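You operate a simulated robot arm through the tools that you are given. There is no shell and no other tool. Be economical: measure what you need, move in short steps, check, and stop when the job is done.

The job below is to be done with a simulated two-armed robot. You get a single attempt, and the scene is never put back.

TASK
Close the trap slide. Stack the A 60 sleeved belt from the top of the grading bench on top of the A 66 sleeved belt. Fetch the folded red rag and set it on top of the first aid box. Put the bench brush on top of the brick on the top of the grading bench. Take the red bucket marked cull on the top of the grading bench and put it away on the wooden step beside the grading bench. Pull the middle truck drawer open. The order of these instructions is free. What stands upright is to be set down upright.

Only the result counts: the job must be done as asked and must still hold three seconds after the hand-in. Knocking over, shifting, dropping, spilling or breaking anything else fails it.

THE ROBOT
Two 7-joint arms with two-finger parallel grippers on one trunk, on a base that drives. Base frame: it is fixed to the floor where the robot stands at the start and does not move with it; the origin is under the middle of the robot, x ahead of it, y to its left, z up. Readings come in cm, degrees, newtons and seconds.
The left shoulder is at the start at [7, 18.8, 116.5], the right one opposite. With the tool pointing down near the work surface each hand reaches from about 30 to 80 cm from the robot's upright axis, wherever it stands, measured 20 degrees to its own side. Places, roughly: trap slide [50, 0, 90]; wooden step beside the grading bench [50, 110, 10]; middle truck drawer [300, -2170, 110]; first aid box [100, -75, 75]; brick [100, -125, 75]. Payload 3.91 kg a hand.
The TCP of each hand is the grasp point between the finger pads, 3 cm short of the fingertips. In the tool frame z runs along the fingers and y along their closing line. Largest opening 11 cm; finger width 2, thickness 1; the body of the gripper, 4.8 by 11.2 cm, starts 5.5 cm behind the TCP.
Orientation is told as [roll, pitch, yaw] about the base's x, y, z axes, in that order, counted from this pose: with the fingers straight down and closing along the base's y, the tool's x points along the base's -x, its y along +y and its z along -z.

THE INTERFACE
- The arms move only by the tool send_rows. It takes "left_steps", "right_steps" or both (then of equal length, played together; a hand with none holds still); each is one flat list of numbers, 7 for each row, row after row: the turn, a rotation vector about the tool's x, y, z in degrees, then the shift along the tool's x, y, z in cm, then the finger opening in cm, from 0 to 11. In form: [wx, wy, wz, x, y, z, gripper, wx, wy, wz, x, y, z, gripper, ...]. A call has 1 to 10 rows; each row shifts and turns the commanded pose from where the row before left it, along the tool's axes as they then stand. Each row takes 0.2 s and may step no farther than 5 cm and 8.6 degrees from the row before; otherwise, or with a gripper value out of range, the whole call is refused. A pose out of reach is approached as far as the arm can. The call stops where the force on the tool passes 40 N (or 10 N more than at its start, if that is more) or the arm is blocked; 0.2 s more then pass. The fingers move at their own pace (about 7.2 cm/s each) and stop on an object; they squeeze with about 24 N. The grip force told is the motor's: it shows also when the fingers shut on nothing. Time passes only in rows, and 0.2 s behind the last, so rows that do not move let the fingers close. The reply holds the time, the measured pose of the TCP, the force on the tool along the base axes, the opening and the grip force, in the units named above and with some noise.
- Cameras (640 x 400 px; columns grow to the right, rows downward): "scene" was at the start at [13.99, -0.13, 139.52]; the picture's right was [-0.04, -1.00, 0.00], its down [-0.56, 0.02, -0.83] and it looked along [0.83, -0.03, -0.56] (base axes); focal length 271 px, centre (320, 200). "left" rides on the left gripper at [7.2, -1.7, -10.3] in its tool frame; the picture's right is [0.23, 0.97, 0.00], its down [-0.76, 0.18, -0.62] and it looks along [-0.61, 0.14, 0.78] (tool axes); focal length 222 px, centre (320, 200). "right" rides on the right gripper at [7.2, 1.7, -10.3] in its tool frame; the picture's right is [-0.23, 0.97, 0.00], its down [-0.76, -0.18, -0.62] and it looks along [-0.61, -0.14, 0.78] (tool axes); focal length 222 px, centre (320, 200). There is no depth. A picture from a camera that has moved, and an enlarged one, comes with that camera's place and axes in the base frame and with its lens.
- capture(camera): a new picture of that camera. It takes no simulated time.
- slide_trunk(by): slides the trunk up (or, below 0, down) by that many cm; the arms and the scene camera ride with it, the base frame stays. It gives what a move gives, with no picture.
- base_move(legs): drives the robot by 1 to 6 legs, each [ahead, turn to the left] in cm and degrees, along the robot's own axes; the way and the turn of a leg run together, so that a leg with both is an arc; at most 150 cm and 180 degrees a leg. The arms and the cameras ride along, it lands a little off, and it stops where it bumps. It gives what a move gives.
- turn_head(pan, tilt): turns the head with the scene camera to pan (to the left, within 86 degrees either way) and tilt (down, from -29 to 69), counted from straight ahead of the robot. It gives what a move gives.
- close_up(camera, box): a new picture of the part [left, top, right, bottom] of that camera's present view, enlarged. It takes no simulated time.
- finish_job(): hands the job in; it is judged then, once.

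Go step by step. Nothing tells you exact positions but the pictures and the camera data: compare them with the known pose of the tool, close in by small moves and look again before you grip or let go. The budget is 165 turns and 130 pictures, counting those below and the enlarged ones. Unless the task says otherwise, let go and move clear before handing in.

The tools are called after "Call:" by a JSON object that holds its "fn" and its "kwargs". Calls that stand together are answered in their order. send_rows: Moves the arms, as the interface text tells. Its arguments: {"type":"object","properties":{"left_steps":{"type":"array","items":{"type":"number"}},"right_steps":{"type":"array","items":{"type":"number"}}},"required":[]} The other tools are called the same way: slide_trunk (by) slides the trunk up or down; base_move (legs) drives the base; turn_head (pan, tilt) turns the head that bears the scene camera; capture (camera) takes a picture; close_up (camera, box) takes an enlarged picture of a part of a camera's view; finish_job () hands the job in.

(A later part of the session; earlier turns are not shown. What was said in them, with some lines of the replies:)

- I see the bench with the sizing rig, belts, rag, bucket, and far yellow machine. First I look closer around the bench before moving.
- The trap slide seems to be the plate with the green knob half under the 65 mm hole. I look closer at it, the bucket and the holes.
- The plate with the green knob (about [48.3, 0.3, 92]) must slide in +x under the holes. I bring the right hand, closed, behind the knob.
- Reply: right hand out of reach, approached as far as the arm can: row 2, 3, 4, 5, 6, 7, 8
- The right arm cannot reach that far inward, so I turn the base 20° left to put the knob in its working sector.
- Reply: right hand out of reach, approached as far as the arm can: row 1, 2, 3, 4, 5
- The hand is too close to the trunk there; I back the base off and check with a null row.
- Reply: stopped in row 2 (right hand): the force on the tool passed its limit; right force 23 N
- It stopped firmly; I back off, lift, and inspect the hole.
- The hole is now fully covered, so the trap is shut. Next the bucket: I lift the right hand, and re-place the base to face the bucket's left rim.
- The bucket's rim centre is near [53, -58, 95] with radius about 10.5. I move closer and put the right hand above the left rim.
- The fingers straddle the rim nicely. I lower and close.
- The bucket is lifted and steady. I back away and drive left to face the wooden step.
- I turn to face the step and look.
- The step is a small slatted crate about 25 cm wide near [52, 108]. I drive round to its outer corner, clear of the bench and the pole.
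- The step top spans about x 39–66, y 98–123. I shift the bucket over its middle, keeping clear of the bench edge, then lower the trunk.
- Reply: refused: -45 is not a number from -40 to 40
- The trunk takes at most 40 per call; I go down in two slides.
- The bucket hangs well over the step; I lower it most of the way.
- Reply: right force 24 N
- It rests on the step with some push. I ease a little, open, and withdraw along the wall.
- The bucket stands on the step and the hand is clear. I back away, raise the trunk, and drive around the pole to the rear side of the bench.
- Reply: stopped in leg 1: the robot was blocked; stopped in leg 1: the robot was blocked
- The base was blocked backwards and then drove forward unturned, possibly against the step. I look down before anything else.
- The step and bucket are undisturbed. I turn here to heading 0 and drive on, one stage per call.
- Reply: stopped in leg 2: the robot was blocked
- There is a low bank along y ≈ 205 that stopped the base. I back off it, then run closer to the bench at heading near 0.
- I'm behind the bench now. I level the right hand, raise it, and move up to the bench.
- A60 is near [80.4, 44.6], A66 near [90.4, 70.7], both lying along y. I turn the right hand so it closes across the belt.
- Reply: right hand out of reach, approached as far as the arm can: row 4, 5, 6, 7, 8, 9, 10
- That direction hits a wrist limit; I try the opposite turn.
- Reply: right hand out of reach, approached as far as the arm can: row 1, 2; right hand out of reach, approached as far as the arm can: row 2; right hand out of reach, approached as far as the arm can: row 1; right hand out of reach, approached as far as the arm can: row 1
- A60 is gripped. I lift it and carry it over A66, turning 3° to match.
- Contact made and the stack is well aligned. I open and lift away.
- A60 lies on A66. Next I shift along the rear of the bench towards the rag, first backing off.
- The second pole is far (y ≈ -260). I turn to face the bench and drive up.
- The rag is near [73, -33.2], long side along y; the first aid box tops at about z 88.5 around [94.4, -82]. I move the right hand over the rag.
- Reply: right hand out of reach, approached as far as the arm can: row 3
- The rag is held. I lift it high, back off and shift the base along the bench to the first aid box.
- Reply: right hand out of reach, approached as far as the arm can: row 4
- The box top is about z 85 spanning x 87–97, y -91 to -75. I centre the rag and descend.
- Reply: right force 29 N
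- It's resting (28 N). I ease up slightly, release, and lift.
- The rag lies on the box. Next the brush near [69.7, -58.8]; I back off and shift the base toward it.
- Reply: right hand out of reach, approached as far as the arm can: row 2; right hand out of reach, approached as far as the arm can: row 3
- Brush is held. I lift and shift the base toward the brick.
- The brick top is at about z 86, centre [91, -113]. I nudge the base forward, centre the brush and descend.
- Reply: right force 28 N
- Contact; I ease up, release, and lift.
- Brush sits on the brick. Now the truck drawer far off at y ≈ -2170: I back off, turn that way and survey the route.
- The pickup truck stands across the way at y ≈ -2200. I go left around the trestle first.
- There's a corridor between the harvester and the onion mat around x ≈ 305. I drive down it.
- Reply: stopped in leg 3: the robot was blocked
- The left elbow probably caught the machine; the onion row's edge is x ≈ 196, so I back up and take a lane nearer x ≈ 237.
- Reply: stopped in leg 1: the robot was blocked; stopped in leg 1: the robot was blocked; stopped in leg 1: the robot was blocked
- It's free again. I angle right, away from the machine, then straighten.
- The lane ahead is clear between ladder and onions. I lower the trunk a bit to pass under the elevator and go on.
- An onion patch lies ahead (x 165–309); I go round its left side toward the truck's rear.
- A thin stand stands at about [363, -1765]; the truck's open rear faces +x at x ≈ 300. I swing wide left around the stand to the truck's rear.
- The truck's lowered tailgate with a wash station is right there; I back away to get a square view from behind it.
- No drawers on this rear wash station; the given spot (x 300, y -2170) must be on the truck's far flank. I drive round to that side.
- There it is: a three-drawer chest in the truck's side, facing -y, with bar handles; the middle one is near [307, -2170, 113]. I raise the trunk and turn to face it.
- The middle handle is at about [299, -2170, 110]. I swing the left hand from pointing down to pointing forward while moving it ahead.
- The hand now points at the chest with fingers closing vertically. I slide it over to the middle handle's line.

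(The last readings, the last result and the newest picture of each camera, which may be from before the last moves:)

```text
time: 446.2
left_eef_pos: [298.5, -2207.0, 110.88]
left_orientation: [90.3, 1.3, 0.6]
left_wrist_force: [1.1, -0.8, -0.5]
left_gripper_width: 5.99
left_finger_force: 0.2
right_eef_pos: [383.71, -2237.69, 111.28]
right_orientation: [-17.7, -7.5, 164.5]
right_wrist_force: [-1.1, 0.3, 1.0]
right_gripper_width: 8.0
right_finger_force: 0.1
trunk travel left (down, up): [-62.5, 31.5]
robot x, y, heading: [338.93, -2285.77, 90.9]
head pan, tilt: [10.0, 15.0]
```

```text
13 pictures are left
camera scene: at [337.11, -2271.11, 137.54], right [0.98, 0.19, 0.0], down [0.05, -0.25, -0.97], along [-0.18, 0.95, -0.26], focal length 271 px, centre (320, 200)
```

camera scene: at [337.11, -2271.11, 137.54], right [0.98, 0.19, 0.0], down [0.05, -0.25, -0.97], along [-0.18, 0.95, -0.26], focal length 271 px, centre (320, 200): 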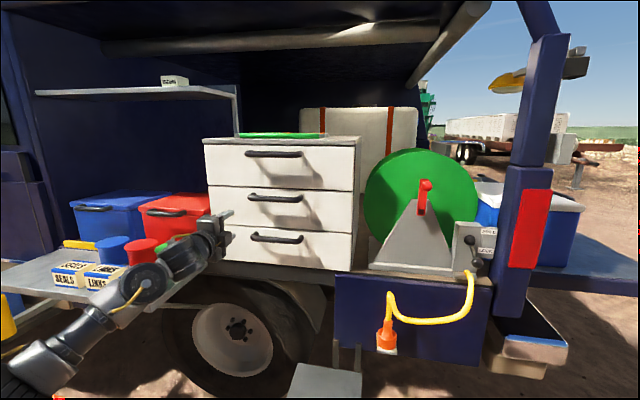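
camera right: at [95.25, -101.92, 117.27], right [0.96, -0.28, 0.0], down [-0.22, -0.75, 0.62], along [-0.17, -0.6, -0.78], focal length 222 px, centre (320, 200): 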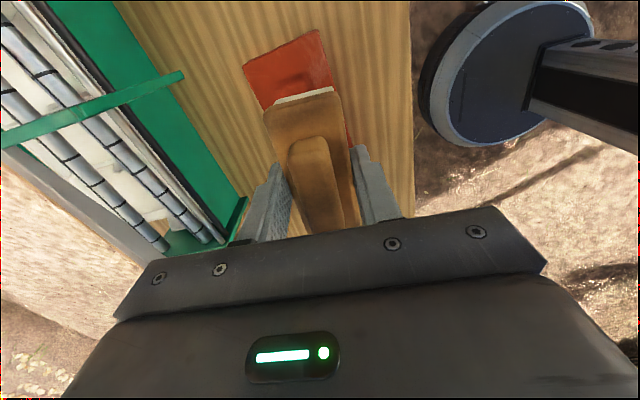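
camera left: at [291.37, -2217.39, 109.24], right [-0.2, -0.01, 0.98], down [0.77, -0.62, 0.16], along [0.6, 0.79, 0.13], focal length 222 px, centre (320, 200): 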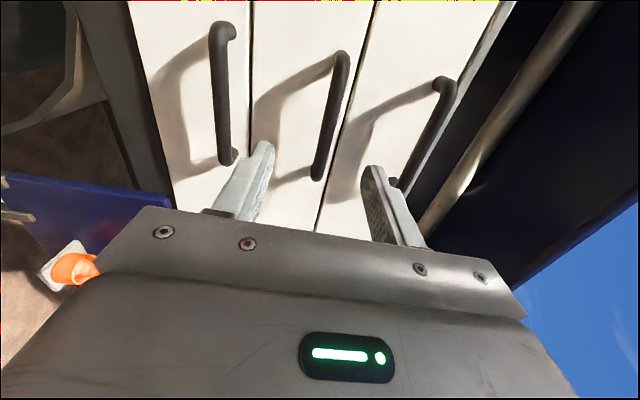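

Triangulation puts the middle handle's bar at about [302.6, -2179.6, 112.9]. I align and go forward most of the way.

Call:
{"fn": "send_rows", "kwargs": {"left_steps": [0, 0, 0, -4, 2, 0, 6, 0, 0, 0, 0, 0, 4.5, 6, 0, 0, 0, 0, 0, 4.5, 6, 0, 0, 0, 0, 0, 4.5, 6, 0, 0, 0, 0, 0, 4.5, 6]}}

Call:
{"fn": "capture", "kwargs": {"camera": "left"}}

Call:
{"fn": "close_up", "kwargs": {"camera": "scene", "box": [190, 120, 370, 280]}}

```text
time: 447.4
left_eef_pos: [303.18, -2191.65, 113.05]
left_orientation: [90.5, 1.4, 0.4]
left_wrist_force: [0.4, -0.3, -0.4]
left_gripper_width: 6.0
left_finger_force: 0.0
left hand out of reach, approached as far as the arm can: row 5
right_eef_pos: [383.85, -2237.62, 111.13]
right_orientation: [-17.9, -7.7, 164.4]
right_wrist_force: [0.6, 0.2, 0.0]
right_gripper_width: 7.98
right_finger_force: 0.0
trunk travel left (down, up): [-62.5, 31.5]
robot x, y, heading: [338.86, -2285.68, 90.6]
head pan, tilt: [10.0, 15.0]
```

```text
12 pictures are left
camera left: at [295.94, -2201.96, 111.47], right [-0.2, -0.01, 0.98], down [0.77, -0.62, 0.15], along [0.6, 0.79, 0.13], focal length 222 px, centre (320, 200)
```

left: 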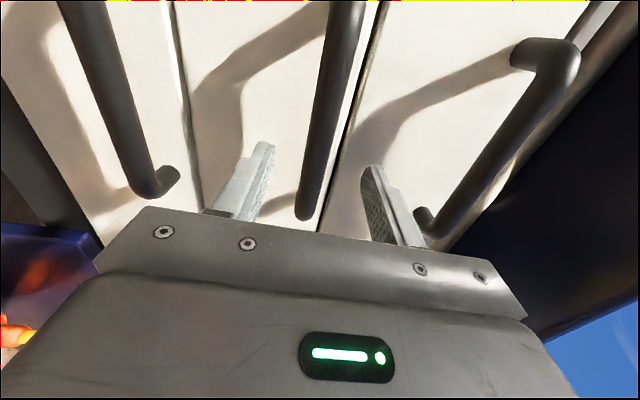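

```text
2.50 times, centred on (280, 200) of scene
camera zoom: at [337.43, -2271.08, 137.53], right [0.98, 0.19, 0.0], down [0.05, -0.25, -0.97], along [-0.18, 0.95, -0.26], focal length 677 px, centre (420, 200)
```

zoom: 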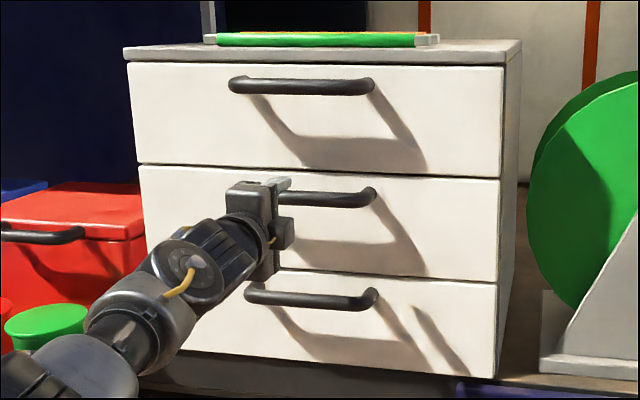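

The arm is at full reach, so I drive the base forward 9 cm to bring the open fingers around the bar.

Call:
{"fn": "base_move", "kwargs": {"legs": [[9, 0]]}}

Call:
{"fn": "capture", "kwargs": {"camera": "left"}}

```text
time: 448.6
left_eef_pos: [302.6, -2183.44, 112.64]
left_orientation: [90.0, 1.5, 0.3]
left_wrist_force: [0.8, 0.1, 0.5]
left_gripper_width: 6.0
left_finger_force: 0.1
right_eef_pos: [383.3, -2229.05, 111.16]
right_orientation: [-17.7, -7.5, 164.6]
right_wrist_force: [0.0, 0.3, -0.2]
right_gripper_width: 8.0
right_finger_force: 0.0
trunk travel left (down, up): [-62.5, 31.5]
robot x, y, heading: [339.03, -2277.09, 91.3]
head pan, tilt: [10.0, 15.0]
stopped in leg 1: the force on the tool passed its limit (the readings are from after the stop); the commanded pose is now the measured one
```

```text
10 pictures are left
camera left: at [295.4, -2193.69, 111.02], right [-0.2, 0.0, 0.98], down [0.77, -0.62, 0.16], along [0.61, 0.79, 0.13], focal length 222 px, centre (320, 200)
```

left: 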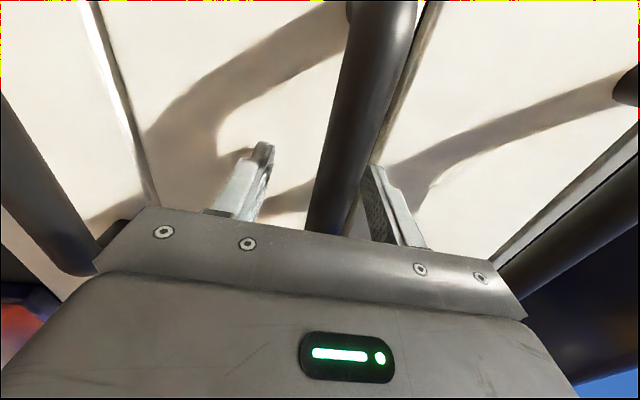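

The fingertips touched the drawer front and the bar lies between the fingers. I ease back slightly and close.

Call:
{"fn": "send_rows", "kwargs": {"left_steps": [0, 0, 0, 0, 0, -0.5, 6, 0, 0, 0, 0, 0, 0, 3, 0, 0, 0, 0, 0, 0, 0, 0, 0, 0, 0, 0, 0, 0, 0, 0, 0, 0, 0, 0, 0]}}

```text
time: 449.8
left_eef_pos: [302.56, -2184.28, 113.3]
left_orientation: [90.5, 1.3, 0.4]
left_wrist_force: [-4.9, 2.6, 19.1]
left_gripper_width: 2.22
left_finger_force: 45.5
right_eef_pos: [383.25, -2229.4, 111.18]
right_orientation: [-17.9, -7.6, 164.7]
right_wrist_force: [0.5, 0.8, 0.2]
right_gripper_width: 8.01
right_finger_force: 0.0
trunk travel left (down, up): [-62.5, 31.5]
robot x, y, heading: [338.96, -2277.06, 91.2]
head pan, tilt: [10.0, 15.0]
```

Gripped on the bar. I relieve the vertical load and pull back.

Call:
{"fn": "send_rows", "kwargs": {"left_steps": [0, 0, 0, 0, 0.5, -1, 0, 0, 0, 0, 0, 0.3, -2, 0, 0, 0, 0, 0, 0, -2, 0, 0, 0, 0, 0, 0, -2.5, 0, 0, 0, 0, 0, 0, -2.5, 0, 0, 0, 0, 0, 0, -2.5, 0]}}

Call:
{"fn": "capture", "kwargs": {"camera": "scene"}}

```text
time: 451.2
left_eef_pos: [302.58, -2196.5, 113.28]
left_orientation: [89.9, 1.4, 0.4]
left_wrist_force: [-2.8, -2.4, -5.2]
left_gripper_width: 2.21
left_finger_force: 44.6
right_eef_pos: [383.15, -2229.18, 111.26]
right_orientation: [-17.8, -7.4, 164.7]
right_wrist_force: [-0.7, 0.2, 0.7]
right_gripper_width: 8.0
right_finger_force: 0.0
trunk travel left (down, up): [-62.5, 31.5]
robot x, y, heading: [338.87, -2276.71, 91.3]
head pan, tilt: [10.0, 15.0]
```

```text
9 pictures are left
camera scene: at [336.9, -2262.81, 137.52], right [0.98, 0.19, 0.0], down [0.05, -0.25, -0.97], along [-0.19, 0.95, -0.26], focal length 271 px, centre (320, 200)
```

scene: 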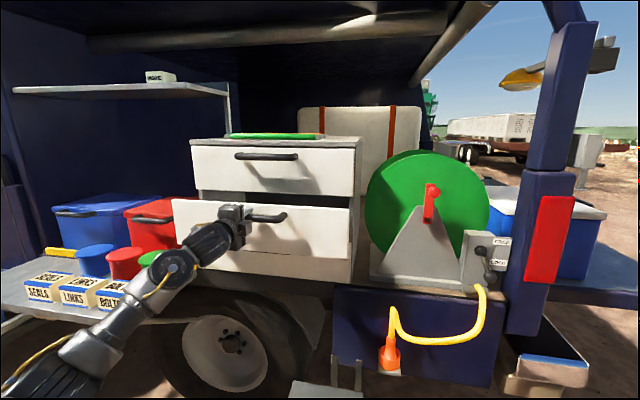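

The middle drawer is sliding out (about 12 cm). I keep pulling toward its stop.

Call:
{"fn": "send_rows", "kwargs": {"left_steps": [0, 0, 0, 0, 0, -2.5, 0, 0, 0, 0, 0, 0, -2.5, 0, 0, 0, 0, 0, 0, -2.5, 0, 0, 0, 0, 0, 0, -2.5, 0, 0, 0, 0, 0, 0, -2, 0, 0, 0, 0, 0, 0, -2, 0]}}

```text
time: 452.6
left_eef_pos: [302.6, -2210.61, 113.13]
left_orientation: [89.8, 1.5, 0.3]
left_wrist_force: [-3.5, -1.9, -16.9]
left_gripper_width: 2.18
left_finger_force: 45.3
right_eef_pos: [383.12, -2229.07, 111.17]
right_orientation: [-17.6, -7.4, 164.8]
right_wrist_force: [0.4, -0.3, -0.1]
right_gripper_width: 8.0
right_finger_force: 0.1
trunk travel left (down, up): [-62.5, 31.5]
robot x, y, heading: [338.95, -2277.28, 91.2]
head pan, tilt: [10.0, 15.0]
```

Call:
{"fn": "send_rows", "kwargs": {"left_steps": [0, 0, 0, 0, -0.3, -2, 0, 0, 0, 0, 0, 0, -2, 0, 0, 0, 0, 0, 0, -2, 0, 0, 0, 0, 0, 0, -2, 0]}}

Call:
{"fn": "capture", "kwargs": {"camera": "scene"}}

```text
time: 453.7
left_eef_pos: [302.7, -2217.63, 113.18]
left_orientation: [90.1, 0.9, 0.5]
left_wrist_force: [3.9, 32.7, 0.1]
left_gripper_width: 2.19
left_finger_force: 44.7
right_eef_pos: [383.34, -2228.51, 110.88]
right_orientation: [-17.4, -7.4, 164.5]
right_wrist_force: [0.1, -0.2, 0.5]
right_gripper_width: 7.99
right_finger_force: 0.1
trunk travel left (down, up): [-62.5, 31.5]
robot x, y, heading: [338.53, -2276.7, 91.0]
head pan, tilt: [10.0, 15.0]
stopped in row 4 (left hand): the force on the tool passed its limit (the readings are from after the stop); the commanded pose is now the measured one
```

```text
8 pictures are left
camera scene: at [337.13, -2261.9, 137.44], right [0.98, 0.19, 0.0], down [0.05, -0.26, -0.96], along [-0.18, 0.95, -0.26], focal length 271 px, centre (320, 200)
```

scene: 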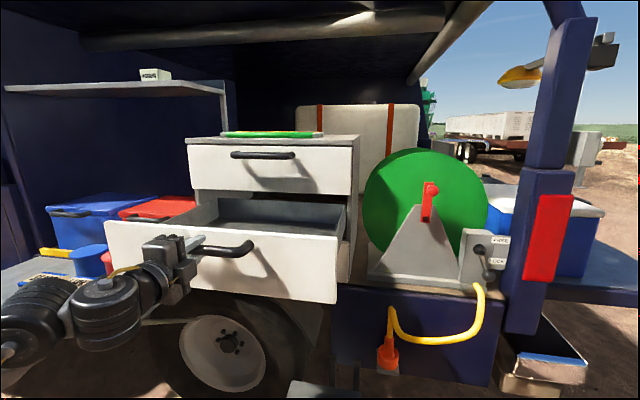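

The drawer is fully out at its stop. I release the bar and back the hand straight away.

Call:
{"fn": "send_rows", "kwargs": {"left_steps": [0, 0, 0, 0, 0, 0.3, 0, 0, 0, 0, 0, 0, 0, 5, 0, 0, 0, 0, 0, 0, 6, 0, 0, 0, 0, 0, 0, 6, 0, 0, 0, 0, 0, -1.5, 6, 0, 0, 0, 0, 0, -1.5, 6]}}

Call:
{"fn": "base_move", "kwargs": {"legs": [[-25, 0]]}}

Call:
{"fn": "capture", "kwargs": {"camera": "scene"}}

```text
time: 455.1
left_eef_pos: [302.63, -2221.16, 113.59]
left_orientation: [90.5, 1.2, 0.6]
left_wrist_force: [-0.1, -0.9, 0.6]
left_gripper_width: 5.98
left_finger_force: 0.1
right_eef_pos: [383.46, -2229.06, 111.1]
right_orientation: [-17.8, -7.5, 164.6]
right_wrist_force: [0.7, -0.7, -0.2]
right_gripper_width: 7.96
right_finger_force: 0.0
trunk travel left (down, up): [-62.5, 31.5]
robot x, y, heading: [338.96, -2277.01, 91.1]
head pan, tilt: [10.0, 15.0]
```

```text
time: 457.0
left_eef_pos: [303.12, -2246.23, 113.55]
left_orientation: [90.5, 1.2, 0.6]
left_wrist_force: [-0.1, 0.2, 0.7]
left_gripper_width: 5.99
left_finger_force: 0.0
right_eef_pos: [383.96, -2254.33, 111.22]
right_orientation: [-17.7, -7.5, 164.7]
right_wrist_force: [0.5, 0.5, -0.3]
right_gripper_width: 8.01
right_finger_force: 0.1
trunk travel left (down, up): [-62.5, 31.5]
robot x, y, heading: [339.32, -2302.36, 91.3]
head pan, tilt: [10.0, 15.0]
```

```text
7 pictures are left
camera scene: at [337.57, -2287.91, 137.53], right [0.98, 0.19, 0.0], down [0.05, -0.25, -0.97], along [-0.19, 0.95, -0.26], focal length 271 px, centre (320, 200)
```

scene: 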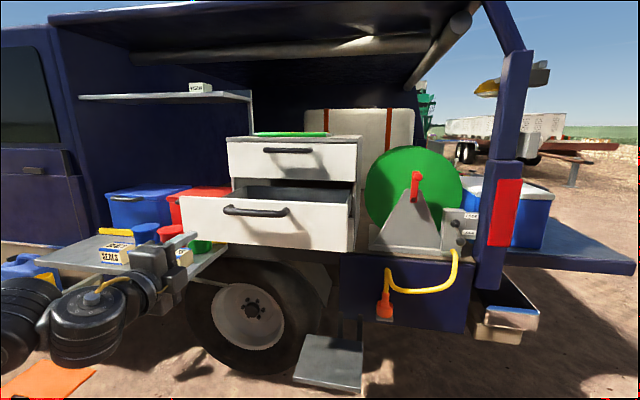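

The drawer stands open with the hand clear, and the other five jobs were seen done, so I hand in.

Call:
{"fn": "finish_job", "kwargs": {}}

```text
The job is handed in.
```

I did all six tasks and handed the job in; the result has not come back to me.

- **Trap slide:** pushed in until it stopped firmly, and the 65 mm hole looked fully covered.
- **Belts:** the A 60 belt lies squarely on top of the A 66 belt.
- **Rag:** the folded red rag is on top of the first aid box.
- **Brush:** the bench brush is on top of the brick.
- **Bucket:** the red bucket stands upright on the wooden step. I never saw a "cull" mark on it, but it was the only red bucket on the bench.
- **Drawer:** the middle truck drawer is open to its stop.

**Bumps on the way:** the base ran forward into something near the wooden step. A look afterwards showed the step and bucket where I had left them. It was also blocked for a while beside the large green machine on the way to the truck, and I never found out what it had caught on. I did not see anything moved there, but I did not check that spot closely.
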